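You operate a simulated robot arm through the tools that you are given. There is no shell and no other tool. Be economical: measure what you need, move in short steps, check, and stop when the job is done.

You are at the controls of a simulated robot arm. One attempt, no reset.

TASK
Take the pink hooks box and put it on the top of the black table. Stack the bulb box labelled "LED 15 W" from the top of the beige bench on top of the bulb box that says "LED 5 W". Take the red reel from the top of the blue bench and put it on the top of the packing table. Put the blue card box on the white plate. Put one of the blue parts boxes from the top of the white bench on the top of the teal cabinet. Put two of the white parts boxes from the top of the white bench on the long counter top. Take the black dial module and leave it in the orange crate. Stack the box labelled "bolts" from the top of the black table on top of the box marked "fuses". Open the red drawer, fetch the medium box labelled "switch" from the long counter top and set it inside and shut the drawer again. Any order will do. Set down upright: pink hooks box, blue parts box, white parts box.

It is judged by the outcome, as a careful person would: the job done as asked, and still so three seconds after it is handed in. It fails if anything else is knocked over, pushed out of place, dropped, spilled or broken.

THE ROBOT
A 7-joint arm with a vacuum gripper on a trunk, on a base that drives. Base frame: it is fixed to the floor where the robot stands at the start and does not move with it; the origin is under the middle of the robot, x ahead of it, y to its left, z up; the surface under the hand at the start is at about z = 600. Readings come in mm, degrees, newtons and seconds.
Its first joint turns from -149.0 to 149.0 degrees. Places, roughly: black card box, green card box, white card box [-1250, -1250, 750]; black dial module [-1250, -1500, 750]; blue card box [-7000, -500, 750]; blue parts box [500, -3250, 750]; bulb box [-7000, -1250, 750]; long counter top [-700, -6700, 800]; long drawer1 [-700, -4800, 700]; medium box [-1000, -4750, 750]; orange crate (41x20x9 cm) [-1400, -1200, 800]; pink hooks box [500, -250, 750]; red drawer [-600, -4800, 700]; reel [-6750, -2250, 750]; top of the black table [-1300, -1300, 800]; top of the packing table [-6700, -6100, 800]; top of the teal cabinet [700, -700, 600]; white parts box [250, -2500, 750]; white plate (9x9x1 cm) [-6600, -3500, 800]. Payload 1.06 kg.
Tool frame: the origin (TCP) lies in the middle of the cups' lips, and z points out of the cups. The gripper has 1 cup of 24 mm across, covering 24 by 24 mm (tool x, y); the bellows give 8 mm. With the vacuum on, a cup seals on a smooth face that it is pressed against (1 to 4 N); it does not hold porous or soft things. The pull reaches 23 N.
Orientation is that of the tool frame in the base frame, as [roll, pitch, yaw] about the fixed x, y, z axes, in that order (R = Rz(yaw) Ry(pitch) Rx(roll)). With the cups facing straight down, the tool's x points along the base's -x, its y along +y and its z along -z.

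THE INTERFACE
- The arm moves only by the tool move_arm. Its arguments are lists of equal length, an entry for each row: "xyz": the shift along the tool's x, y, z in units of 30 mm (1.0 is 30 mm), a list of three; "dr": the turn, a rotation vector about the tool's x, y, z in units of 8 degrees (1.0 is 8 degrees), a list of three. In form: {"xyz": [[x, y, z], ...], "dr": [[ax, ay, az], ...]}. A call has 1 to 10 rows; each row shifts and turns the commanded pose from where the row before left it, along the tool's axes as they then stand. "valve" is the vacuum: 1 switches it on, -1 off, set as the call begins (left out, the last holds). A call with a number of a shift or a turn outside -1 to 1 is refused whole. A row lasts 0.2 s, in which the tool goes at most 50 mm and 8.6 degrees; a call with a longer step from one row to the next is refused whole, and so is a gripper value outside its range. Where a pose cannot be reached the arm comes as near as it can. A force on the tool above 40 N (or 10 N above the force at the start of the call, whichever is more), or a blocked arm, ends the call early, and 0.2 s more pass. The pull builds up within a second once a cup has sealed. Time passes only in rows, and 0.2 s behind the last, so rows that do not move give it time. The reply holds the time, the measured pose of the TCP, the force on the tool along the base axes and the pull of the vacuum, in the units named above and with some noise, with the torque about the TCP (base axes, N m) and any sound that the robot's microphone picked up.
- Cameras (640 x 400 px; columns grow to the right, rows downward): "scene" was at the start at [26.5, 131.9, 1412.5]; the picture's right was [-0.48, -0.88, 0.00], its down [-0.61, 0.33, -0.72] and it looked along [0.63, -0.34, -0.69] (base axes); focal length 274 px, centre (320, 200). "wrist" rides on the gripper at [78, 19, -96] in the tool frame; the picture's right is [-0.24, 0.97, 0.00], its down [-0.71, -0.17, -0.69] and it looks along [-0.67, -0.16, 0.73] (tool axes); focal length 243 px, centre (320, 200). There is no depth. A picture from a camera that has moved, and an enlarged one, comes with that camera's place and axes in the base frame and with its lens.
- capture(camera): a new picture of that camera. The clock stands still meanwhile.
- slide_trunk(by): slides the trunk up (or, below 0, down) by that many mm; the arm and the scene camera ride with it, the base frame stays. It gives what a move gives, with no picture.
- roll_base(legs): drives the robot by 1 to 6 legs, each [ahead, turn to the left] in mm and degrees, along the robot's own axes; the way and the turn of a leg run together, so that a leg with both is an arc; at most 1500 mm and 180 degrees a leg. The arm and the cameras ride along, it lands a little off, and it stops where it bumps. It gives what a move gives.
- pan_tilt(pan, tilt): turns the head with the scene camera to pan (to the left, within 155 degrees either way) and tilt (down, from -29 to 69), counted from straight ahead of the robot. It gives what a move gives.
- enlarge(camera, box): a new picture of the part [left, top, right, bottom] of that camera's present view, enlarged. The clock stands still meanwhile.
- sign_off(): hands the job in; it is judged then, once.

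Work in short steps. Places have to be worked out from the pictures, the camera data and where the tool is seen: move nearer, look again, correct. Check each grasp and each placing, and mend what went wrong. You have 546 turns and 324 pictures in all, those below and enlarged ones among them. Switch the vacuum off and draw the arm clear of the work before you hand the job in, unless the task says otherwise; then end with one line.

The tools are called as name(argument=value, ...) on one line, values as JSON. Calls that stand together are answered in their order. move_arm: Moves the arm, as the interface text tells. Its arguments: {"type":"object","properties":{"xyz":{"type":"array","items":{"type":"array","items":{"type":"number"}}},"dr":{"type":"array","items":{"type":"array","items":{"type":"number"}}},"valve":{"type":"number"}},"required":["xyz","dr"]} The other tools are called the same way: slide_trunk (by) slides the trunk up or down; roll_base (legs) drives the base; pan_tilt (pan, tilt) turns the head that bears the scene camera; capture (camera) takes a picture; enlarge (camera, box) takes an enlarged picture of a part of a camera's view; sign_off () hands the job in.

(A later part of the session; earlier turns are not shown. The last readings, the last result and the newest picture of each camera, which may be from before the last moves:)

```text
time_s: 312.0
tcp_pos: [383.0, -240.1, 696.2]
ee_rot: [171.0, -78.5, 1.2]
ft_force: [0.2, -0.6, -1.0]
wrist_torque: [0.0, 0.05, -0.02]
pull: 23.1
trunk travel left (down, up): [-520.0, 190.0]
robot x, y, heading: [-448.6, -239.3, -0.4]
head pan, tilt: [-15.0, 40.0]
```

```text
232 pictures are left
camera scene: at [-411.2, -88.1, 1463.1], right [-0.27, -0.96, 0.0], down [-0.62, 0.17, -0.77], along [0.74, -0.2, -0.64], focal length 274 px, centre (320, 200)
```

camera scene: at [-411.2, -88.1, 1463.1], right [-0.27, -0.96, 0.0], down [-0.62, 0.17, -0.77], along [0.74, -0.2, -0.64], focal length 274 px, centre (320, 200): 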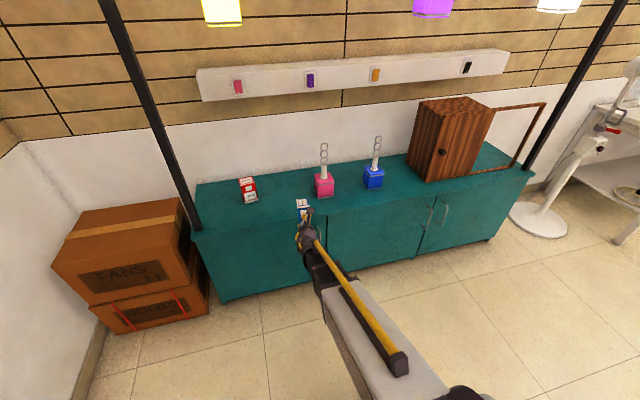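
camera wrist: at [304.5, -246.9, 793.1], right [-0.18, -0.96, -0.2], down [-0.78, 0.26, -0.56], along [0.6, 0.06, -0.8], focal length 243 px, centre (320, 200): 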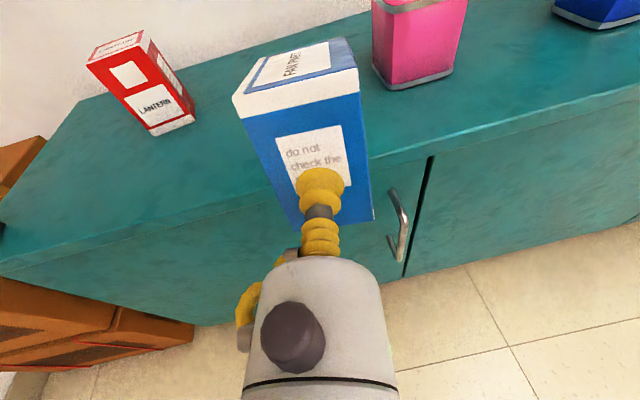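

The box is about 11° from upright. I try the remaining tilt, moving the tool outward.

move_arm(xyz=[[0.2, 0, 0.6], [0.1, 0, 0.6], [0, 0, 0.6], [0, 0, 0]], dr=[[0, 0.5, 0], [0, 0.5, 0], [0, 0.42, 0], [0, 0, 0]])

```text
time_s: 313.0
tcp_pos: [438.6, -248.8, 698.2]
ee_rot: [88.1, -88.3, 84.3]
ft_force: [-0.5, 0.5, -0.8]
wrist_torque: [0.0, 0.04, 0.0]
pull: 22.7
trunk travel left (down, up): [-520.0, 190.0]
robot x, y, heading: [-450.5, -239.1, -0.4]
head pan, tilt: [-15.0, 40.0]
```

Now upright (tool horizontal, heading −7.6°). I drive forward 117 mm in short legs.

roll_base(legs=[[40, 0], [40, 0], [37, 0]])

capture(camera="wrist")

capture(camera="scene")

```text
time_s: 314.8
tcp_pos: [554.7, -248.8, 698.7]
ee_rot: [89.1, -88.1, 83.3]
ft_force: [-1.0, 0.0, 0.0]
wrist_torque: [-0.01, 0.04, -0.02]
pull: 23.0
trunk travel left (down, up): [-520.0, 190.0]
robot x, y, heading: [-334.4, -239.6, -0.4]
head pan, tilt: [-15.0, 40.0]
```

```text
231 pictures are left
camera wrist: at [459.2, -252.9, 778.0], right [-0.13, -0.97, -0.2], down [-0.66, 0.24, -0.71], along [0.74, 0.04, -0.67], focal length 243 px, centre (320, 200)
```

wrist: 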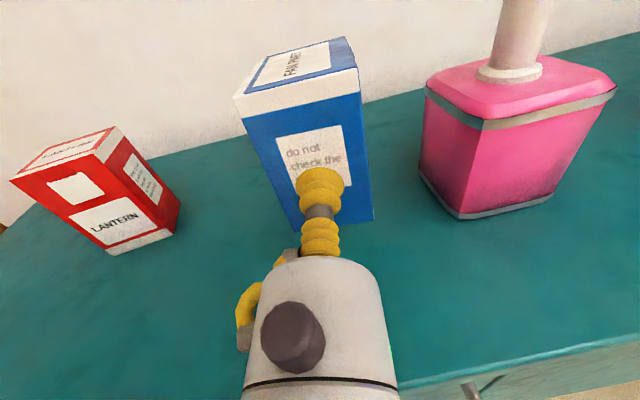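

```text
230 pictures are left
camera scene: at [-295.0, -89.0, 1463.1], right [-0.27, -0.96, 0.0], down [-0.62, 0.17, -0.77], along [0.74, -0.2, -0.64], focal length 274 px, centre (320, 200)
```

scene: 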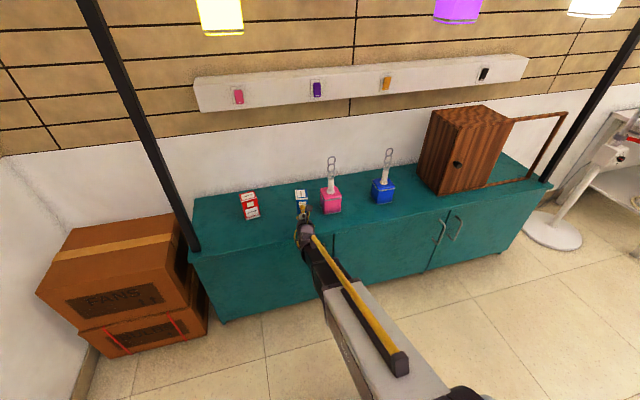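

I lower (tool −x) towards the cabinet top.

move_arm(xyz=[[-0.6, 0, 0], [-0.6, 0, 0], [-0.4, 0, 0], [0, 0, 0]], dr=[[0, 0, 0], [0, 0, 0], [0, 0, 0], [0, 0, 0]])

capture(camera="wrist")

```text
time_s: 315.8
tcp_pos: [556.4, -250.0, 650.8]
ee_rot: [89.4, -88.3, 83.0]
ft_force: [0.0, 1.2, -0.8]
wrist_torque: [0.01, 0.02, 0.02]
pull: 23.1
trunk travel left (down, up): [-520.0, 190.0]
robot x, y, heading: [-331.6, -238.5, -0.1]
head pan, tilt: [-15.0, 40.0]
```

```text
229 pictures are left
camera wrist: at [458.9, -253.9, 729.4], right [-0.13, -0.97, -0.2], down [-0.66, 0.24, -0.71], along [0.74, 0.04, -0.67], focal length 243 px, centre (320, 200)
```

wrist: 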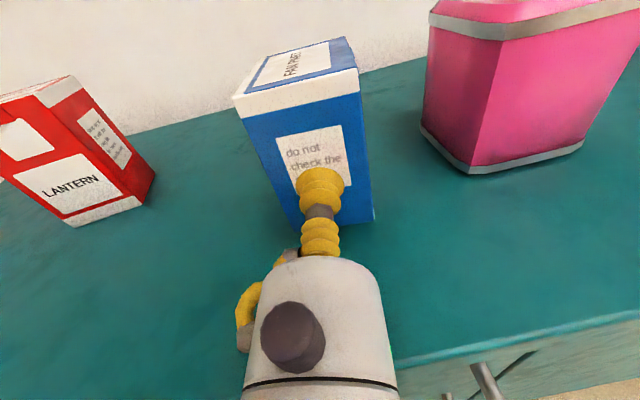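

move_arm(xyz=[[-0.1, 0, 0], [0, 0, 0]], dr=[[0, 0, 0], [0, 0, 0]])

move_arm(xyz=[[-0.1, 0, 0], [0, 0, 0]], dr=[[0, 0, 0], [0, 0, 0]])

move_arm(xyz=[[-0.1, 0, 0], [0, 0, 0]], dr=[[0, 0, 0], [0, 0, 0]])

```text
time_s: 316.4
tcp_pos: [555.4, -250.4, 648.7]
ee_rot: [89.5, -88.2, 82.9]
ft_force: [0.5, 0.1, -0.8]
wrist_torque: [-0.02, 0.03, 0.01]
pull: 23.3
trunk travel left (down, up): [-520.0, 190.0]
robot x, y, heading: [-331.2, -242.2, -0.5]
head pan, tilt: [-15.0, 40.0]
```

```text
time_s: 317.0
tcp_pos: [555.0, -249.8, 643.4]
ee_rot: [89.4, -88.2, 82.9]
ft_force: [0.3, -0.9, -0.6]
wrist_torque: [0.01, 0.0, 0.02]
pull: 22.9
trunk travel left (down, up): [-520.0, 190.0]
robot x, y, heading: [-331.5, -238.7, -0.5]
head pan, tilt: [-15.0, 40.0]
```

```text
time_s: 317.6
tcp_pos: [555.1, -251.3, 642.1]
ee_rot: [89.4, -88.2, 82.9]
ft_force: [0.6, -0.2, -1.3]
wrist_torque: [-0.02, 0.0, -0.05]
pull: 23.1
trunk travel left (down, up): [-520.0, 190.0]
robot x, y, heading: [-328.4, -234.7, -0.4]
head pan, tilt: [-15.0, 40.0]
```

move_arm(xyz=[[-0.08, 0, 0], [0, 0, 0]], dr=[[0, 0, 0], [0, 0, 0]])

move_arm(xyz=[[-0.08, 0, 0], [0, 0, 0]], dr=[[0, 0, 0], [0, 0, 0]])

capture(camera="wrist")

```text
time_s: 318.2
tcp_pos: [555.4, -250.4, 641.8]
ee_rot: [84.9, -88.2, 87.5]
ft_force: [0.8, -0.3, 10.2]
wrist_torque: [0.27, 0.81, 0.02]
pull: 22.8
trunk travel left (down, up): [-520.0, 190.0]
robot x, y, heading: [-337.4, -238.1, -0.5]
head pan, tilt: [-15.0, 40.0]
```

```text
time_s: 318.8
tcp_pos: [554.8, -250.9, 642.1]
ee_rot: [77.0, -88.2, 95.3]
ft_force: [11.4, 0.0, 33.5]
wrist_torque: [0.78, 2.01, -0.18]
pull: 23.0
trunk travel left (down, up): [-520.0, 190.0]
robot x, y, heading: [-331.9, -236.7, -0.2]
head pan, tilt: [-15.0, 40.0]
```

```text
228 pictures are left
camera wrist: at [458.3, -255.3, 720.2], right [-0.13, -0.97, -0.21], down [-0.65, 0.24, -0.72], along [0.75, 0.04, -0.67], focal length 243 px, centre (320, 200)
```

wrist: 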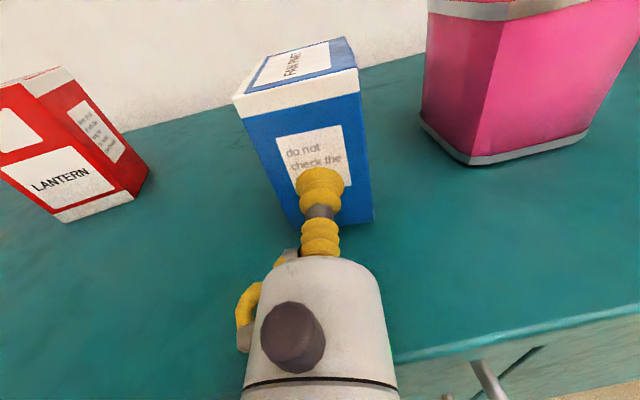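

In contact. I ease up 2–3 mm, release, then draw straight back.

move_arm(xyz=[[0.1, 0, 0], [0, 0, 0], [0, 0, 0]], dr=[[0, 0, 0], [0, 0, 0], [0, 0, 0]])

move_arm(xyz=[[0, 0, 0], [0, 0, 0], [0, 0, 0], [0, 0, -0.1], [0, 0, -0.2], [0, 0, -0.5], [0, 0, -1], [0, 0, -1], [0, 0, 0]], dr=[[0, 0, 0], [0, 0, 0], [0, 0, 0], [0, 0, 0], [0, 0, 0], [0, 0, 0], [0, 0, 0], [0, 0, 0], [0, 0, 0]], valve=-1)

capture(camera="wrist")

```text
time_s: 319.6
tcp_pos: [554.9, -251.8, 641.5]
ee_rot: [86.7, -88.2, 85.5]
ft_force: [11.8, -0.7, 24.0]
wrist_torque: [0.55, 1.28, -0.22]
pull: 22.8
trunk travel left (down, up): [-520.0, 190.0]
robot x, y, heading: [-330.9, -241.3, -0.6]
head pan, tilt: [-15.0, 40.0]
```

```text
time_s: 321.6
tcp_pos: [470.4, -240.6, 638.1]
ee_rot: [90.0, -88.1, 82.3]
ft_force: [-0.3, -0.2, 0.0]
wrist_torque: [-0.01, -0.02, -0.04]
pull: 0.0
trunk travel left (down, up): [-520.0, 190.0]
robot x, y, heading: [-332.8, -236.9, -0.3]
head pan, tilt: [-15.0, 40.0]
```

```text
227 pictures are left
camera wrist: at [374.4, -243.9, 718.9], right [-0.13, -0.97, -0.2], down [-0.66, 0.24, -0.71], along [0.74, 0.04, -0.67], focal length 243 px, centre (320, 200)
```

wrist: 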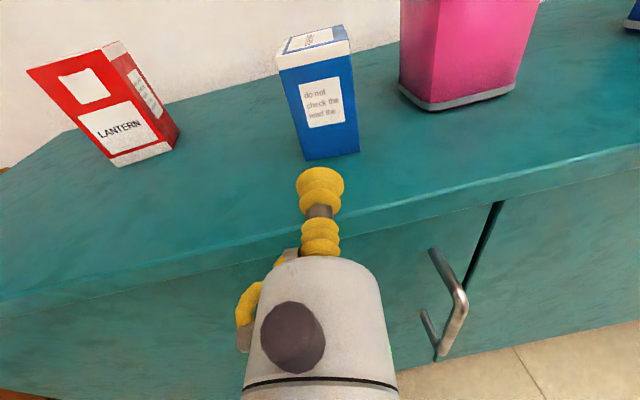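

The blue box stands upright on the cabinet. I back off and restore the tool to pointing down, then spin it back.

roll_base(legs=[[-250, 0]])

move_arm(xyz=[[0.3, 0, 0], [0.3, 0, 0], [0.3, 0, 0], [0.3, 0, 0], [0.3, 0, 0], [0, 0, 0], [0, 0, 0], [0, 0, 0], [0, 0, 0], [0, 0, 0]], dr=[[0, -1, 0], [0, -1, 0], [0, -1, 0], [0, -1, 0], [0, -1, 0], [0, -1, 0], [0, -1, 0], [0, -1, 0], [0, -1, 0], [0, -1, 0]])

move_arm(xyz=[[0, 0, 0], [0, 0, 0], [0, 0, 0], [0, 0, 0], [0, 0, 0], [0, 0, 0], [0, 0, 0], [0, 0, 0], [0, 0, 0], [0, 0, 0]], dr=[[0, -1, 0], [0, -0.2, 0], [0, 0, 1], [0, 0, 1], [0, 0, 1], [0, 0, 1], [0, 0, 1], [0, 0, 1], [0, 0, 1], [0, 0, 1]])

move_arm(xyz=[[0, 0, 0], [0, 0, 0], [0, 0, 0], [0, 0, 0], [0, 0, 0], [0, 0, 0], [0, 0, 0], [0, 0, 0], [0, 0, 0], [0, 0, 0]], dr=[[0, 0, 1], [0, 0, 1], [0, 0, 1], [0, 0, 1], [0, 0, 1], [0, 0, 1], [0, 0, 1], [0, 0, 1], [0, 0, 1], [0, 0, 1]])

```text
time_s: 323.4
tcp_pos: [225.9, -241.4, 639.9]
ee_rot: [89.7, -88.2, 82.4]
ft_force: [0.7, 0.8, 0.0]
wrist_torque: [0.02, -0.01, -0.01]
pull: 0.1
trunk travel left (down, up): [-520.0, 190.0]
robot x, y, heading: [-578.2, -237.7, -0.6]
head pan, tilt: [-15.0, 40.0]
```

```text
time_s: 325.6
tcp_pos: [233.2, -251.0, 672.8]
ee_rot: [177.0, -18.6, -9.2]
ft_force: [0.4, -0.1, 0.3]
wrist_torque: [0.02, 0.01, 0.0]
pull: 0.0
out of reach, approached as far as the arm can: row 3, 4, 5
trunk travel left (down, up): [-520.0, 190.0]
robot x, y, heading: [-576.9, -237.2, -0.9]
head pan, tilt: [-15.0, 40.0]
```

```text
time_s: 327.8
tcp_pos: [234.5, -251.2, 672.8]
ee_rot: [-173.0, -6.5, -74.5]
ft_force: [0.4, 0.1, 0.2]
wrist_torque: [-0.06, -0.03, -0.01]
pull: 0.1
trunk travel left (down, up): [-520.0, 190.0]
robot x, y, heading: [-578.1, -233.4, -0.4]
head pan, tilt: [-15.0, 40.0]
```

```text
time_s: 330.0
tcp_pos: [232.3, -250.4, 673.6]
ee_rot: [-172.3, 5.7, -153.8]
ft_force: [-0.1, -0.1, -0.7]
wrist_torque: [0.02, -0.03, 0.01]
pull: 0.0
trunk travel left (down, up): [-520.0, 190.0]
robot x, y, heading: [-581.7, -236.0, -0.9]
head pan, tilt: [-15.0, 40.0]
```

A residual tilt of about 10° remains; I correct it and finish the spin.

move_arm(xyz=[[0, 0, 0], [0, 0, 0], [0, 0, 0], [0, 0, 0], [0, 0, 0], [0, 0, 0], [0, 0, 0]], dr=[[-0.478, 0.355, 0], [-0.478, 0.355, 0], [0, 0, 1], [0, 0, 1], [0, 0, 1], [0, 0, 0.25], [0, 0, 0]])

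```text
time_s: 331.6
tcp_pos: [233.9, -251.2, 672.7]
ee_rot: [-179.9, 0.1, 179.9]
ft_force: [0.3, 0.3, 0.4]
wrist_torque: [-0.01, -0.01, 0.04]
pull: 0.0
trunk travel left (down, up): [-520.0, 190.0]
robot x, y, heading: [-575.2, -233.7, -0.7]
head pan, tilt: [-15.0, 40.0]
```

Tool restored. I retract, raise, and drive to the left end of the white bench for the white boxes.

move_arm(xyz=[[0.8, 0, -0.65], [0.8, 0, -0.65], [0.8, 0, -0.65], [0.8, 0, -0.65], [0.8, 0, -0.65], [0.8, 0, -0.65], [0.8, 0, -0.65], [0.8, 0, -0.65], [0.8, 0, -0.65], [0.5, 0, -0.65]], dr=[[0, 0, 0], [0, 0, 0], [0, 0, 0], [0, 0, 0], [0, 0, 0], [0, 0, 0], [0, 0, 0], [0, 0, 0], [0, 0, 0], [0, 0, 0]])

slide_trunk(by=140)

roll_base(legs=[[180, 0], [0, -89.5], [1200, 0], [1080, 0], [0, 90]])

pan_tilt(pan=0, tilt=45)

capture(camera="scene")

```text
time_s: 333.8
tcp_pos: [-0.2, -251.0, 867.6]
ee_rot: [-179.9, 0.0, 180.0]
ft_force: [-1.0, -0.4, -0.5]
wrist_torque: [-0.03, 0.01, 0.0]
pull: 0.1
trunk travel left (down, up): [-520.0, 190.0]
robot x, y, heading: [-574.6, -236.7, -0.5]
head pan, tilt: [-15.0, 40.0]
```

```text
time_s: 335.5
tcp_pos: [0.4, -249.7, 1007.2]
ee_rot: [-180.0, 0.1, -180.0]
ft_force: [-0.7, 0.2, -0.6]
wrist_torque: [-0.03, 0.01, 0.01]
pull: 0.1
trunk travel left (down, up): [-660.0, 50.0]
robot x, y, heading: [-577.1, -234.6, -1.0]
head pan, tilt: [-15.0, 40.0]
```

```text
time_s: 355.6
tcp_pos: [191.4, -2560.0, 1006.6]
ee_rot: [180.0, 0.0, -179.5]
ft_force: [-0.2, 1.1, 0.1]
wrist_torque: [0.01, 0.01, -0.02]
pull: 0.1
trunk travel left (down, up): [-660.0, 50.0]
robot x, y, heading: [-387.6, -2550.2, -0.4]
head pan, tilt: [-15.0, 40.0]
```

```text
time_s: 356.4
tcp_pos: [190.4, -2560.8, 1007.7]
ee_rot: [-180.0, 0.2, -179.6]
ft_force: [0.1, 0.4, 0.2]
wrist_torque: [0.0, -0.01, -0.01]
pull: 0.0
trunk travel left (down, up): [-660.0, 50.0]
robot x, y, heading: [-384.5, -2548.4, -0.2]
head pan, tilt: [0.0, 45.0]
```

```text
226 pictures are left
camera scene: at [-350.2, -2378.8, 1595.9], right [-0.01, -1.0, 0.0], down [-0.71, 0.01, -0.71], along [0.71, -0.01, -0.71], focal length 274 px, centre (320, 200)
```

scene: 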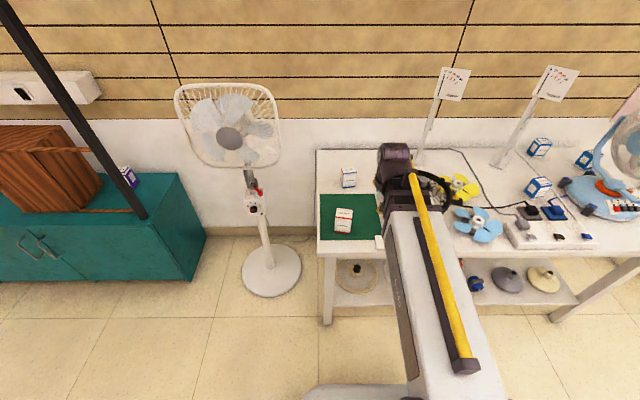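

White box 1 (on the mat) is near (337,-2474). I move over it and look.

move_arm(xyz=[[-1, 0.8, 0], [-1, 0.8, 0], [-1, 0.8, 0], [-0.67, 0.5, 0.5], [0, 0, 1], [0, 0, 0]], dr=[[0, 0, 0], [0, 0, 0], [0, 0, 0], [0, 0, 0], [0, 0, 0], [0, 0, 0]])

capture(camera="wrist")

```text
time_s: 357.8
tcp_pos: [299.5, -2474.1, 961.8]
ee_rot: [-180.0, 0.1, -179.6]
ft_force: [0.3, -0.1, -1.1]
wrist_torque: [0.0, 0.01, -0.01]
pull: 0.0
trunk travel left (down, up): [-660.0, 50.0]
robot x, y, heading: [-384.3, -2547.4, -0.6]
head pan, tilt: [0.0, 45.0]
```

```text
225 pictures are left
camera wrist: at [222.6, -2455.5, 1057.3], right [0.23, 0.97, 0.0], down [0.71, -0.17, 0.69], along [0.67, -0.16, -0.73], focal length 243 px, centre (320, 200)
```

wrist: 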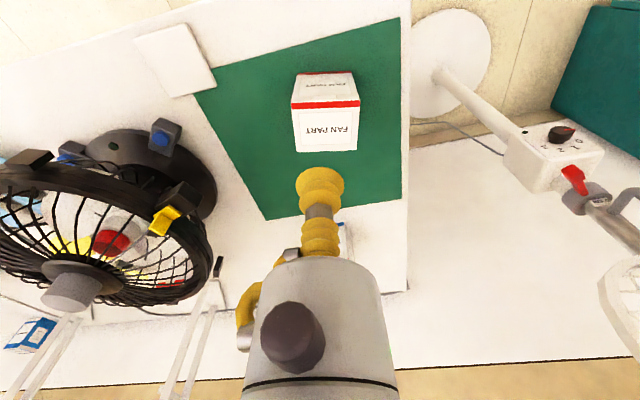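

move_arm(xyz=[[-1, 0, 0.4], [-0.05, 0, 1], [0, 0, 1], [0, 0, 1], [0, 0, 0.1], [0, 0, 0]], dr=[[0, 0, 0], [0, 0, 0], [0, 0, 0], [0, 0, 0], [0, 0, 0], [0, 0, 0]])

capture(camera="wrist")

```text
time_s: 359.1
tcp_pos: [332.9, -2472.3, 858.9]
ee_rot: [179.9, 0.1, -179.6]
ft_force: [-1.0, 0.9, -0.1]
wrist_torque: [0.01, 0.01, 0.01]
pull: 0.0
trunk travel left (down, up): [-660.0, 50.0]
robot x, y, heading: [-386.8, -2549.2, -0.8]
head pan, tilt: [0.0, 45.0]
```

```text
224 pictures are left
camera wrist: at [255.3, -2455.1, 953.6], right [0.23, 0.97, 0.0], down [0.71, -0.17, 0.69], along [0.67, -0.16, -0.73], focal length 243 px, centre (320, 200)
```

wrist: 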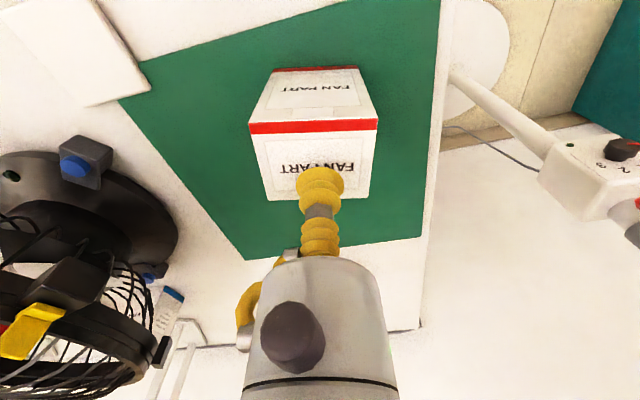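

move_arm(xyz=[[0, -0.08, 0.3], [0, 0, 0.17], [0, 0, 0.1], [0, 0, 0.1], [0, 0, 0], [0, 0, 0], [0, 0, 0]], dr=[[0, 0, 0], [0, 0, 0], [0, 0, 0], [0, 0, 0], [0, 0, 0], [0, 0, 0], [0, 0, 0]], valve=1)

```text
time_s: 360.9
tcp_pos: [333.2, -2475.4, 840.3]
ee_rot: [-179.9, 0.4, -179.6]
ft_force: [4.7, 0.5, 17.9]
wrist_torque: [0.01, 0.16, 0.01]
pull: 23.2
trunk travel left (down, up): [-660.0, 50.0]
robot x, y, heading: [-381.8, -2549.2, -0.4]
head pan, tilt: [0.0, 45.0]
stopped in row 7: the force on the tool passed its limit at 40 N (the readings are from after the stop); the commanded pose is now the measured one
```

Sealed. I lift, retract, and look south at the counter.

move_arm(xyz=[[0, 0, -0.3], [0, 0, -0.7], [0, 0, -1], [0, 0, -1], [0, 0, -1], [0, 0, -1], [0.7, 0, -0.3], [1, 0, 0], [1, 0, 0], [1, 0, 0]], dr=[[0, 0, 0], [0, 0, 0], [0, 0, 0], [0, 0, 0], [0, 0, 0], [0, 0, 0], [0, 0, 0], [0, 0, 0], [0, 0, 0], [0, 0, 0]])

move_arm(xyz=[[0.9, 0, 0], [0.4, 0, 0], [0, 0, 0]], dr=[[0, 0, 0], [0, 0, 0], [0, 0, 0]])

roll_base(legs=[[-50, 0], [0, -15], [0, -15], [0, -15], [0, -15]])

pan_tilt(pan=-30, tilt=22)

capture(camera="scene")

```text
time_s: 363.1
tcp_pos: [220.0, -2473.3, 996.6]
ee_rot: [-180.0, 0.2, -179.6]
ft_force: [0.3, -0.5, -1.2]
wrist_torque: [-0.01, 0.01, 0.03]
pull: 23.1
trunk travel left (down, up): [-660.0, 50.0]
robot x, y, heading: [-383.4, -2549.6, -0.4]
head pan, tilt: [0.0, 45.0]
```

```text
time_s: 363.9
tcp_pos: [184.3, -2474.5, 997.6]
ee_rot: [-179.9, 0.2, -179.6]
ft_force: [-0.6, -0.2, -1.1]
wrist_torque: [-0.02, -0.03, 0.01]
pull: 22.9
trunk travel left (down, up): [-660.0, 50.0]
robot x, y, heading: [-386.6, -2550.5, -0.5]
head pan, tilt: [0.0, 45.0]
```

```text
time_s: 368.3
tcp_pos: [-87.5, -3006.6, 997.8]
ee_rot: [-179.9, 0.2, 120.2]
ft_force: [-0.6, 0.2, -1.6]
wrist_torque: [0.01, -0.02, 0.04]
pull: 23.2
trunk travel left (down, up): [-660.0, 50.0]
robot x, y, heading: [-437.0, -2549.8, -60.4]
head pan, tilt: [0.0, 45.0]
```

```text
time_s: 369.3
tcp_pos: [-89.1, -3005.6, 997.5]
ee_rot: [-180.0, 0.2, 120.2]
ft_force: [0.1, 0.4, -0.8]
wrist_torque: [-0.03, -0.03, 0.02]
pull: 22.6
trunk travel left (down, up): [-660.0, 50.0]
robot x, y, heading: [-433.5, -2549.0, -60.9]
head pan, tilt: [-30.0, 22.0]
```

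```text
223 pictures are left
camera scene: at [-312.4, -2518.2, 1631.2], right [-1.0, 0.01, 0.0], down [0.0, 0.38, -0.93], along [-0.01, -0.93, -0.38], focal length 274 px, centre (320, 200)
```

scene: 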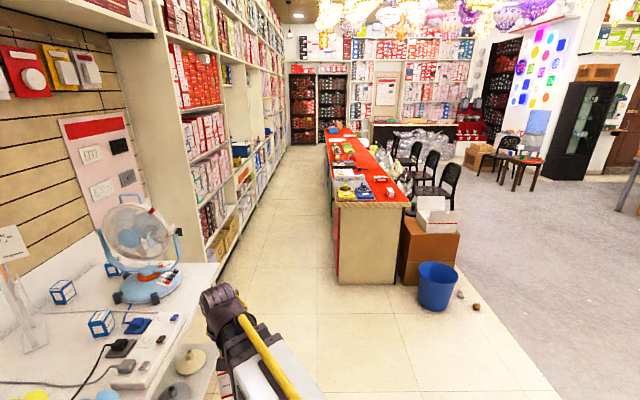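

enlarge(camera="scene", box=[310, 110, 480, 310])

```text
2.00 times, centred on (395, 210) of scene
camera zoom: at [-312.4, -2518.2, 1631.2], right [-1.0, 0.01, 0.0], down [0.0, 0.38, -0.93], along [-0.01, -0.93, -0.38], focal length 549 px, centre (170, 180)
```

zoom: 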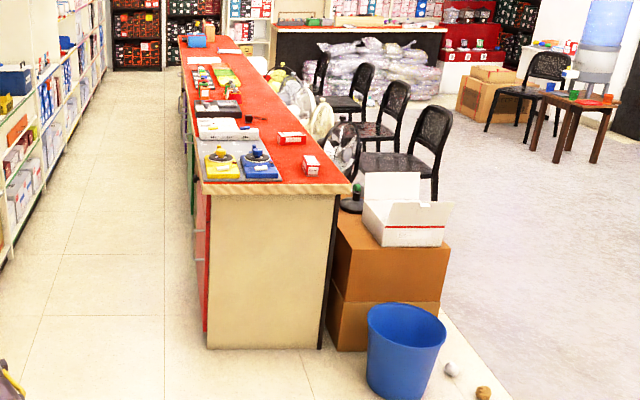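

The counter (z≈811, near end y≈-4526) has a free strip at its near end, x −1030…−770. I turn and drive there in moderate legs, checking the pull.

roll_base(legs=[[0, -14], [0, -13], [0, -13], [150, 0], [150, 0], [150, 0]])

roll_base(legs=[[200, 0], [200, 0], [200, 0], [200, 0], [150, 0], [0, 10]])

pan_tilt(pan=0, tilt=40)

capture(camera="scene")

```text
time_s: 375.1
tcp_pos: [-544.3, -3569.9, 996.8]
ee_rot: [-180.0, 0.1, 80.2]
ft_force: [0.2, 0.1, -0.6]
wrist_torque: [0.0, -0.01, -0.02]
pull: 22.6
trunk travel left (down, up): [-660.0, 50.0]
robot x, y, heading: [-519.7, -2996.0, -100.6]
head pan, tilt: [-30.0, 22.0]
```

```text
time_s: 382.0
tcp_pos: [-626.9, -4511.3, 997.1]
ee_rot: [179.9, 0.2, 90.1]
ft_force: [0.8, -1.0, -0.5]
wrist_torque: [-0.01, 0.03, 0.01]
pull: 22.4
trunk travel left (down, up): [-660.0, 50.0]
robot x, y, heading: [-698.1, -3940.9, -90.7]
head pan, tilt: [-30.0, 22.0]
```

```text
time_s: 382.9
tcp_pos: [-626.7, -4510.7, 998.1]
ee_rot: [-180.0, 0.2, 90.1]
ft_force: [0.1, -0.3, -0.8]
wrist_torque: [0.02, -0.01, 0.02]
pull: 23.2
trunk travel left (down, up): [-660.0, 50.0]
robot x, y, heading: [-699.3, -3939.5, -90.6]
head pan, tilt: [0.0, 40.0]
```

```text
221 pictures are left
camera scene: at [-529.8, -3982.0, 1603.1], right [-1.0, 0.01, 0.0], down [0.01, 0.64, -0.77], along [-0.01, -0.77, -0.64], focal length 274 px, centre (320, 200)
```

scene: 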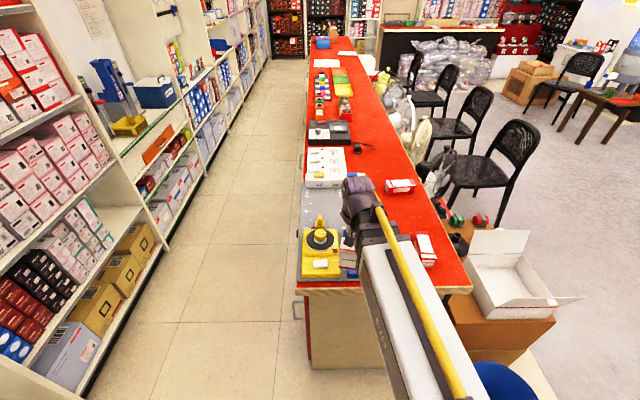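

Still held. I look from the wrist at the near end of the counter.

capture(camera="wrist")

enlarge(camera="scene", box=[290, 150, 490, 310])

```text
220 pictures are left
camera wrist: at [-606.7, -4433.4, 1093.2], right [0.97, -0.23, 0.0], down [-0.17, -0.71, 0.69], along [-0.16, -0.67, -0.73], focal length 243 px, centre (320, 200)
```

wrist: 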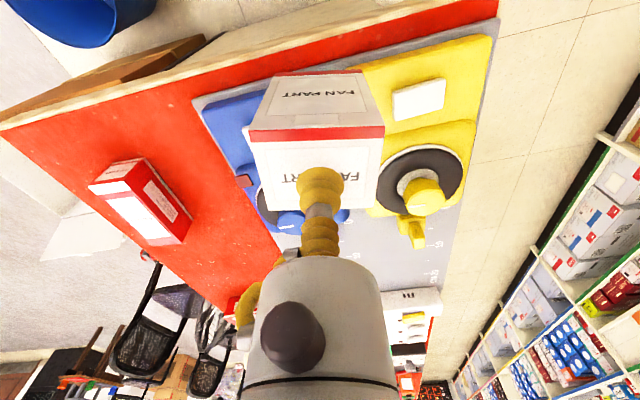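

```text
2.50 times, centred on (390, 230) of scene
camera zoom: at [-529.8, -3982.0, 1603.1], right [-1.0, 0.01, 0.0], down [0.01, 0.64, -0.77], along [-0.01, -0.77, -0.64], focal length 686 px, centre (145, 125)
```

zoom: 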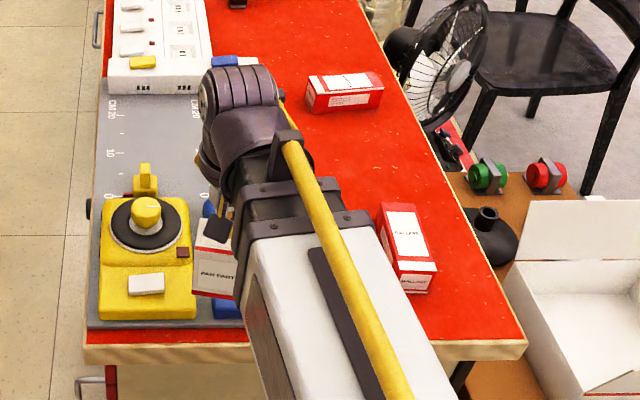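

I choose the free red area behind the BALLAST box: about (-830,-4840) and (-925,-4840). I move forward 80 mm and extend.

roll_base(legs=[[80, 0]])

move_arm(xyz=[[-0.5, -0.5, 0], [-0.9, -0.8, 0], [-0.9, -0.8, 0], [-0.9, -0.8, 0], [-0.9, -0.8, 0], [-0.9, -0.8, 0], [-0.9, -0.8, 0], [-0.9, -0.8, 0], [-0.9, -0.6, 0], [-0.3, -0.1, 0]], dr=[[0, 0, 0], [0, 0, 0], [0, 0, 0], [0, 0, 0], [0, 0, 0], [0, 0, 0], [0, 0, 0], [0, 0, 0], [0, 0, 0], [0, 0, 0]])

capture(camera="wrist")

capture(camera="scene")

```text
time_s: 384.0
tcp_pos: [-627.7, -4593.0, 996.5]
ee_rot: [-180.0, 0.1, 90.1]
ft_force: [-0.4, -0.2, -0.8]
wrist_torque: [0.0, 0.0, -0.05]
pull: 23.2
trunk travel left (down, up): [-660.0, 50.0]
robot x, y, heading: [-699.5, -4021.8, -90.8]
head pan, tilt: [0.0, 40.0]
```

```text
time_s: 386.2
tcp_pos: [-832.0, -4832.2, 998.7]
ee_rot: [-180.0, 0.2, 90.1]
ft_force: [-0.2, -0.3, -1.2]
wrist_torque: [0.0, 0.01, -0.02]
pull: 23.0
trunk travel left (down, up): [-660.0, 50.0]
robot x, y, heading: [-703.1, -4021.7, -90.4]
head pan, tilt: [0.0, 40.0]
```

```text
218 pictures are left
camera wrist: at [-811.8, -4755.2, 1093.7], right [0.97, -0.23, 0.0], down [-0.17, -0.71, 0.69], along [-0.16, -0.67, -0.73], focal length 243 px, centre (320, 200)
```

wrist: 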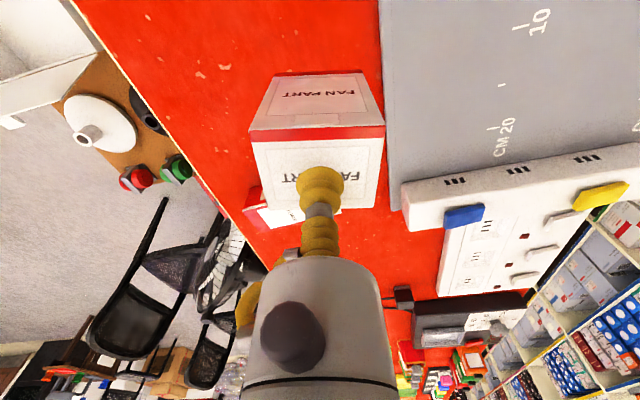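

```text
217 pictures are left
camera scene: at [-530.8, -4062.7, 1603.1], right [-1.0, 0.01, 0.0], down [0.01, 0.64, -0.77], along [-0.01, -0.77, -0.64], focal length 274 px, centre (320, 200)
```

scene: 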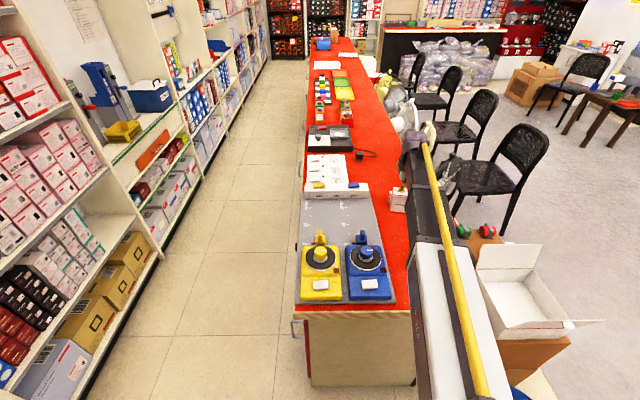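

Clear spot below. I lower.

move_arm(xyz=[[0, 0, 0.5], [0, 0, 0.9], [0, 0, 0.9], [0, 0, 0.4], [0, 0, 0]], dr=[[0, 0, 0], [0, 0, 0], [0, 0, 0], [0, 0, 0], [0, 0, 0]])

capture(camera="wrist")

```text
time_s: 387.4
tcp_pos: [-828.3, -4832.5, 917.4]
ee_rot: [-179.9, 0.2, 90.0]
ft_force: [-0.4, -0.5, -1.5]
wrist_torque: [-0.02, 0.03, -0.02]
pull: 22.8
trunk travel left (down, up): [-660.0, 50.0]
robot x, y, heading: [-698.2, -4019.8, -90.8]
head pan, tilt: [0.0, 40.0]
```

```text
216 pictures are left
camera wrist: at [-810.2, -4754.4, 1012.3], right [0.97, -0.23, 0.0], down [-0.17, -0.71, 0.69], along [-0.16, -0.67, -0.73], focal length 243 px, centre (320, 200)
```

wrist: 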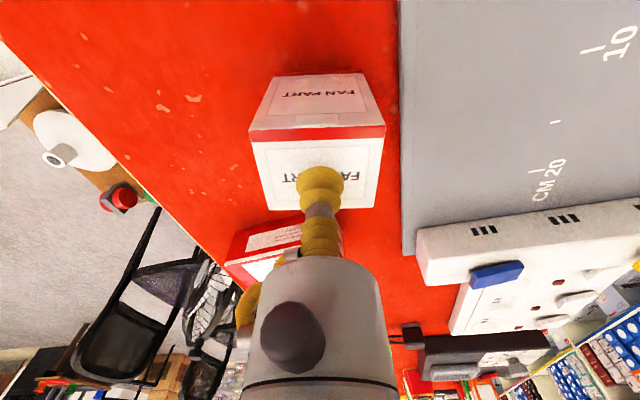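

move_arm(xyz=[[0, 0, 0.12], [0, 0, 0.12], [0, 0, 0]], dr=[[0, 0, 0], [0, 0, 0], [0, 0, 0]])

move_arm(xyz=[[0, 0, 0.12], [0, 0, 0.12], [0, 0, 0]], dr=[[0, 0, 0], [0, 0, 0], [0, 0, 0]])

move_arm(xyz=[[0, 0, 0.12], [0, 0, 0]], dr=[[0, 0, 0], [0, 0, 0]])

```text
time_s: 388.2
tcp_pos: [-830.5, -4831.6, 910.5]
ee_rot: [-180.0, 0.2, 90.0]
ft_force: [-0.1, -0.3, -0.6]
wrist_torque: [-0.03, -0.07, -0.01]
pull: 23.0
trunk travel left (down, up): [-660.0, 50.0]
robot x, y, heading: [-700.8, -4018.9, -90.7]
head pan, tilt: [0.0, 40.0]
```

```text
time_s: 389.0
tcp_pos: [-830.9, -4831.3, 903.7]
ee_rot: [-180.0, 0.2, 90.1]
ft_force: [0.7, -5.3, 15.3]
wrist_torque: [0.06, -0.01, -0.05]
pull: 22.9
trunk travel left (down, up): [-660.0, 50.0]
robot x, y, heading: [-698.7, -4019.2, -90.7]
head pan, tilt: [0.0, 40.0]
```

```text
time_s: 389.6
tcp_pos: [-830.1, -4831.2, 900.0]
ee_rot: [180.0, 0.2, 90.1]
ft_force: [1.7, -6.8, 17.2]
wrist_torque: [0.06, -0.02, -0.08]
pull: 23.2
trunk travel left (down, up): [-660.0, 50.0]
robot x, y, heading: [-702.6, -4021.3, -90.7]
head pan, tilt: [0.0, 40.0]
```

Contact (counter ≈ z 820). I release and rise.

move_arm(xyz=[[0, 0, -0.1], [0, 0, 0], [0, 0, 0], [0, 0, 0], [0, 0, -0.1], [0, 0, -0.4], [0, 0, -1], [0, 0, -1], [0, 0, -1], [0, 0, 0]], dr=[[0, 0, 0], [0, 0, 0], [0, 0, 0], [0, 0, 0], [0, 0, 0], [0, 0, 0], [0, 0, 0], [0, 0, 0], [0, 0, 0], [0, 0, 0]], valve=-1)

capture(camera="wrist")

```text
time_s: 391.8
tcp_pos: [-829.5, -4831.4, 1006.8]
ee_rot: [-180.0, 0.1, 90.2]
ft_force: [0.1, -0.1, 0.4]
wrist_torque: [-0.03, 0.02, -0.01]
pull: 0.1
trunk travel left (down, up): [-660.0, 50.0]
robot x, y, heading: [-697.8, -4021.7, -90.7]
head pan, tilt: [0.0, 40.0]
```

```text
215 pictures are left
camera wrist: at [-810.5, -4753.7, 1103.0], right [0.97, -0.23, 0.0], down [-0.17, -0.71, 0.69], along [-0.16, -0.67, -0.73], focal length 243 px, centre (320, 200)
```

wrist: 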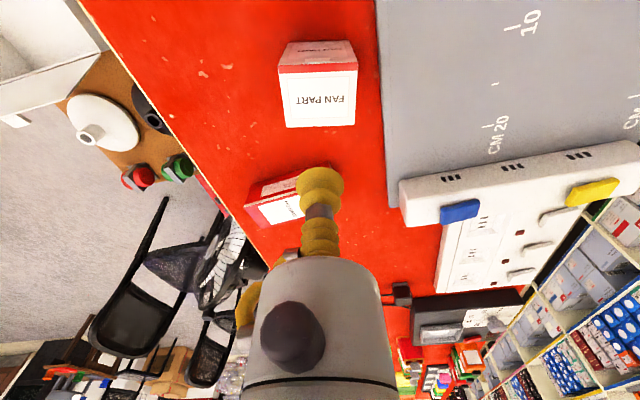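

The first white box stands on the counter. I go back for the second one.

move_arm(xyz=[[1, 0.4, 0], [1, 0.4, 0], [1, 0.4, 0], [1, 0.4, 0], [1, 0.4, 0], [1, 0.4, 0], [1, 0.4, 0], [1, 0.4, 0], [0.3, 0.4, 0]], dr=[[0, 0, 0], [0, 0, 0], [0, 0, 0], [0, 0, 0], [0, 0, 0], [0, 0, 0], [0, 0, 0], [0, 0, 0], [0, 0, 0]])

roll_base(legs=[[-1480, 0], [0, 90.7], [400, 0]])

pan_tilt(pan=0, tilt=45)

capture(camera="scene")

capture(camera="wrist")

```text
time_s: 393.8
tcp_pos: [-723.0, -4581.9, 1007.4]
ee_rot: [-180.0, 0.2, 90.1]
ft_force: [0.3, 0.3, -0.6]
wrist_torque: [0.0, 0.03, -0.01]
pull: 0.0
trunk travel left (down, up): [-660.0, 50.0]
robot x, y, heading: [-701.5, -4021.5, -90.8]
head pan, tilt: [0.0, 40.0]
```

```text
time_s: 407.0
tcp_pos: [282.1, -2581.3, 1007.3]
ee_rot: [-179.9, 0.3, 179.6]
ft_force: [0.1, 0.4, -0.1]
wrist_torque: [0.02, 0.02, 0.01]
pull: 0.1
trunk travel left (down, up): [-660.0, 50.0]
robot x, y, heading: [-276.5, -2554.8, -1.1]
head pan, tilt: [0.0, 40.0]
```

```text
time_s: 407.7
tcp_pos: [282.8, -2580.4, 1005.9]
ee_rot: [179.9, 0.3, 179.5]
ft_force: [-1.5, -0.5, -0.5]
wrist_torque: [-0.04, -0.01, 0.0]
pull: 0.0
trunk travel left (down, up): [-660.0, 50.0]
robot x, y, heading: [-275.5, -2552.9, -1.2]
head pan, tilt: [0.0, 45.0]
```

```text
214 pictures are left
camera scene: at [-239.1, -2381.9, 1595.9], right [-0.02, -1.0, 0.0], down [-0.71, 0.01, -0.71], along [0.71, -0.01, -0.71], focal length 274 px, centre (320, 200)
```

scene: 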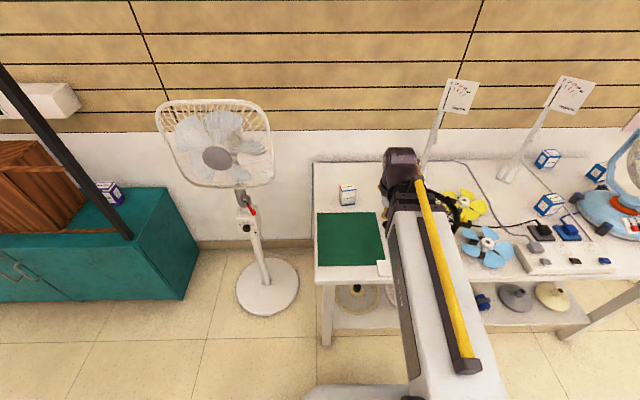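

```text
213 pictures are left
camera wrist: at [204.7, -2561.9, 1102.4], right [0.24, 0.97, 0.0], down [0.71, -0.18, 0.69], along [0.67, -0.17, -0.73], focal length 243 px, centre (320, 200)
```

wrist: 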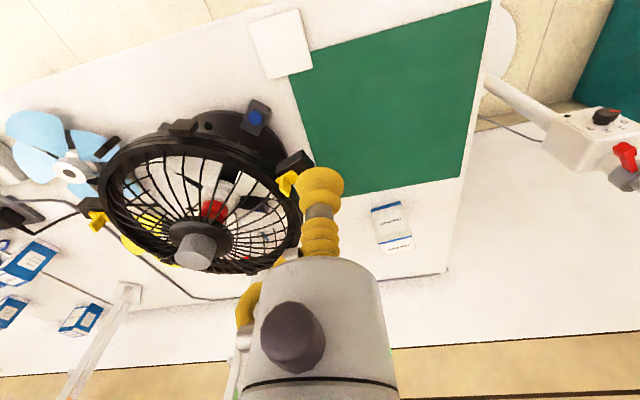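

White box 2 is near (581,-2506). I sidestep away from the fan first, then reach over it.

move_arm(xyz=[[0, 1, 0], [0, 1, 0], [-0.6, 0.4, 0], [-1, 0, 0], [-1, 0, 0], [-1, 0, 0], [-1, 0, 0], [-1, 0, 0.3], [-1, 0, 0.8], [-1, 0, 0.8]], dr=[[0, 0, 0], [0, 0, 0], [0, 0, 0], [0, 0, 0], [0, 0, 0], [0, 0, 0], [0, 0, 0], [0, 0, 0], [0, 0, 0], [0, 0, 0]])

capture(camera="wrist")

```text
time_s: 409.9
tcp_pos: [513.7, -2511.4, 952.0]
ee_rot: [-180.0, 0.1, 179.7]
ft_force: [0.1, 0.4, 0.6]
wrist_torque: [0.0, 0.04, -0.02]
pull: 0.1
trunk travel left (down, up): [-660.0, 50.0]
robot x, y, heading: [-279.2, -2553.7, -1.2]
head pan, tilt: [0.0, 45.0]
```

```text
212 pictures are left
camera wrist: at [436.1, -2492.4, 1047.5], right [0.24, 0.97, 0.0], down [0.71, -0.18, 0.69], along [0.67, -0.17, -0.73], focal length 243 px, centre (320, 200)
```

wrist: 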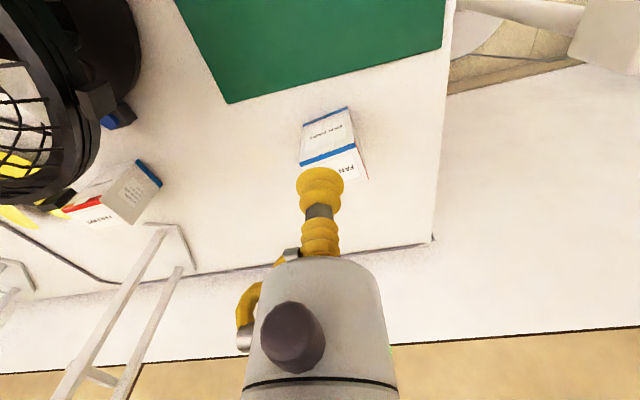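

move_arm(xyz=[[-1, -0.15, 0], [-1, 0, 0], [-0.45, 0, 0.5], [0, 0, 0.8], [0, 0, 0.8], [0, 0, 0.9], [0, 0, 0]], dr=[[0, 0, 0], [0, 0, 0], [0, 0, 0], [0, 0, 0], [0, 0, 0], [0, 0, 0], [0, 0, 0]])

capture(camera="wrist")

```text
time_s: 411.5
tcp_pos: [583.1, -2515.4, 862.5]
ee_rot: [-180.0, 0.2, 179.6]
ft_force: [-0.1, -0.4, 0.4]
wrist_torque: [0.02, 0.0, 0.02]
pull: 0.1
trunk travel left (down, up): [-660.0, 50.0]
robot x, y, heading: [-274.7, -2552.3, -1.1]
head pan, tilt: [0.0, 45.0]
```

```text
211 pictures are left
camera wrist: at [505.6, -2496.4, 956.8], right [0.24, 0.97, 0.0], down [0.7, -0.18, 0.69], along [0.67, -0.17, -0.73], focal length 243 px, centre (320, 200)
```

wrist: 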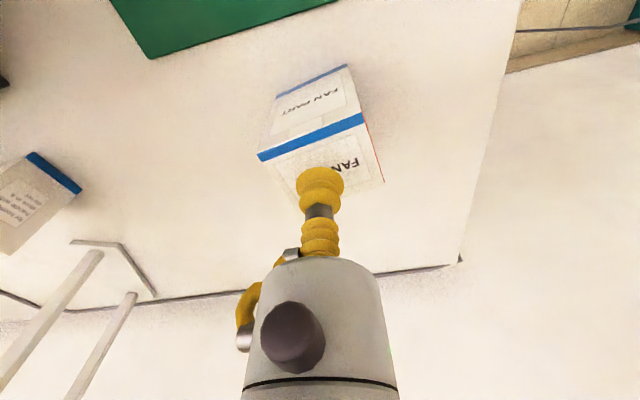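

move_arm(xyz=[[0, 0, 0.4], [0, 0, 0.2], [0, 0, 0.1], [0, 0, 0.07], [0, 0, 0], [0, 0, 0], [0, 0, 0]], dr=[[0, 0, 0], [0, 0, 0], [0, 0, 0], [0, 0, 0], [0, 0, 0], [0, 0, 0], [0, 0, 0]], valve=1)

```text
time_s: 413.1
tcp_pos: [583.3, -2516.0, 839.0]
ee_rot: [180.0, 0.3, 179.5]
ft_force: [2.8, -4.1, 14.1]
wrist_torque: [0.04, 0.04, -0.03]
pull: 22.4
trunk travel left (down, up): [-660.0, 50.0]
robot x, y, heading: [-277.1, -2550.9, -1.3]
head pan, tilt: [0.0, 45.0]
```

Sealed. I lift and retract, keeping clear of the fan.

move_arm(xyz=[[0, 0, -0.3], [0, 0, -0.7], [0, 0, -1], [0, 0, -1], [0, 0, -1], [0, 0, -1], [0.5, 0.3, -0.3], [0.9, 0.3, 0], [0.9, 0, 0], [0.9, 0, 0]], dr=[[0, 0, 0], [0, 0, 0], [0, 0, 0], [0, 0, 0], [0, 0, 0], [0, 0, 0], [0, 0, 0], [0, 0, 0], [0, 0, 0], [0, 0, 0]])

move_arm(xyz=[[0.9, 0, 0], [0.9, 0, 0], [0.9, 0, 0], [0.9, 0, 0], [0.9, 0, 0], [0.9, 0, 0], [0.7, 0, 0], [0, 0, 0]], dr=[[0, 0, 0], [0, 0, 0], [0, 0, 0], [0, 0, 0], [0, 0, 0], [0, 0, 0], [0, 0, 0], [0, 0, 0]])

roll_base(legs=[[-80, 0], [-80, 0], [0, -15], [0, -15], [0, -15], [0, -15]])

roll_base(legs=[[0, -15], [0, -15], [0, -9], [150, 0], [150, 0], [150, 0]])

```text
time_s: 415.3
tcp_pos: [489.7, -2497.6, 994.6]
ee_rot: [179.9, 0.1, 179.5]
ft_force: [0.6, -0.1, -1.6]
wrist_torque: [0.0, 0.03, 0.0]
pull: 23.0
trunk travel left (down, up): [-660.0, 50.0]
robot x, y, heading: [-282.3, -2555.6, -1.2]
head pan, tilt: [0.0, 45.0]
```

```text
time_s: 417.1
tcp_pos: [305.7, -2495.2, 995.2]
ee_rot: [-180.0, 0.1, 179.5]
ft_force: [-0.4, -0.1, -0.7]
wrist_torque: [0.0, 0.04, 0.0]
pull: 22.8
trunk travel left (down, up): [-660.0, 50.0]
robot x, y, heading: [-278.7, -2556.4, -1.0]
head pan, tilt: [0.0, 45.0]
```

```text
time_s: 422.3
tcp_pos: [-91.2, -3022.5, 995.5]
ee_rot: [179.9, 0.2, 120.2]
ft_force: [-0.2, -0.4, -0.4]
wrist_torque: [0.0, 0.01, 0.01]
pull: 22.6
trunk travel left (down, up): [-660.0, 50.0]
robot x, y, heading: [-435.6, -2547.4, -60.8]
head pan, tilt: [0.0, 45.0]
```

```text
time_s: 428.1
tcp_pos: [-545.1, -3579.3, 995.8]
ee_rot: [180.0, 0.2, 81.0]
ft_force: [0.0, -0.2, -1.4]
wrist_torque: [0.03, -0.03, -0.01]
pull: 23.2
trunk travel left (down, up): [-660.0, 50.0]
robot x, y, heading: [-513.2, -2998.0, -99.3]
head pan, tilt: [0.0, 45.0]
```

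roll_base(legs=[[200, -1], [200, 0], [200, 0], [200, 0], [230, 0], [0, 10]])

capture(camera="wrist")

```text
time_s: 435.4
tcp_pos: [-643.3, -4596.8, 994.9]
ee_rot: [-179.8, 0.1, 90.2]
ft_force: [-0.1, 0.6, -2.0]
wrist_torque: [0.03, 0.0, 0.0]
pull: 22.9
trunk travel left (down, up): [-660.0, 50.0]
robot x, y, heading: [-708.4, -4009.7, -90.1]
head pan, tilt: [0.0, 45.0]
```

```text
210 pictures are left
camera wrist: at [-623.6, -4520.4, 1091.2], right [0.97, -0.23, 0.0], down [-0.17, -0.71, 0.69], along [-0.16, -0.67, -0.73], focal length 243 px, centre (320, 200)
```

wrist: 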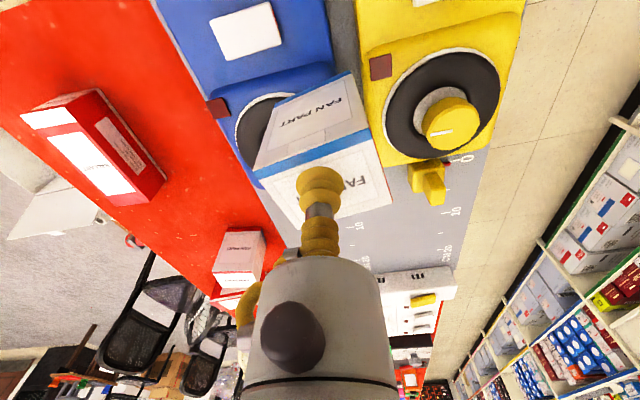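

I raise a bit and move over (-925,-4838), left of the first white box.

move_arm(xyz=[[-0.3, -0.6, -0.7], [-0.7, -1, -0.5], [-0.7, -1, -0.3], [-0.8, -1, 0], [-0.8, -1, 0], [-0.9, -1, 0], [-0.9, -1, 0], [-1, -1, 0], [-1, -1, 0], [-1, -0.8, 0]], dr=[[0, 0, 0], [0, 0, 0], [0, 0, 0], [0, 0, 0], [0, 0, 0], [0, 0, 0], [0, 0, 0], [0, 0, 0], [0, 0, 0], [0, 0, 0]])

capture(camera="wrist")

```text
time_s: 437.6
tcp_pos: [-926.1, -4841.4, 1040.6]
ee_rot: [180.0, 0.0, 90.3]
ft_force: [0.1, -0.9, -0.8]
wrist_torque: [-0.05, -0.02, -0.02]
pull: 23.5
trunk travel left (down, up): [-660.0, 50.0]
robot x, y, heading: [-709.5, -4016.1, -90.4]
head pan, tilt: [0.0, 45.0]
```

```text
209 pictures are left
camera wrist: at [-906.1, -4764.3, 1135.5], right [0.97, -0.23, 0.0], down [-0.17, -0.71, 0.69], along [-0.16, -0.67, -0.73], focal length 243 px, centre (320, 200)
```

wrist: 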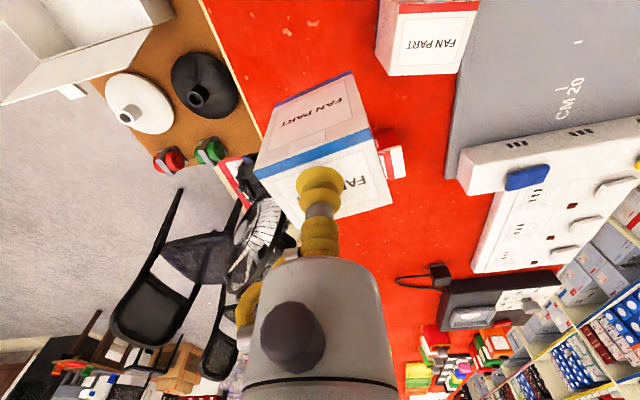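

move_arm(xyz=[[0, 0, 0.6], [0, 0, 0.9], [0, 0, 0.9], [0, 0, 0.9], [0, 0, 0.7], [0, 0, 0.2], [0, 0, 0]], dr=[[0, 0, 0], [0, 0, 0], [0, 0, 0], [0, 0, 0], [0, 0, 0], [0, 0, 0], [0, 0, 0]])

move_arm(xyz=[[0, 0, 0.1], [0, 0, 0.1], [0, 0, 0]], dr=[[0, 0, 0], [0, 0, 0], [0, 0, 0]])

```text
time_s: 439.1
tcp_pos: [-925.3, -4842.1, 914.5]
ee_rot: [180.0, 0.3, 90.2]
ft_force: [0.0, -0.1, -1.5]
wrist_torque: [0.03, -0.01, 0.02]
pull: 23.2
trunk travel left (down, up): [-660.0, 50.0]
robot x, y, heading: [-710.0, -4019.6, -90.2]
head pan, tilt: [0.0, 45.0]
```

```text
time_s: 439.9
tcp_pos: [-924.7, -4843.4, 908.5]
ee_rot: [-180.0, 0.1, 90.2]
ft_force: [0.2, -0.2, -0.4]
wrist_torque: [-0.03, 0.0, 0.0]
pull: 23.2
trunk travel left (down, up): [-660.0, 50.0]
robot x, y, heading: [-705.3, -4019.4, -90.6]
head pan, tilt: [0.0, 45.0]
```

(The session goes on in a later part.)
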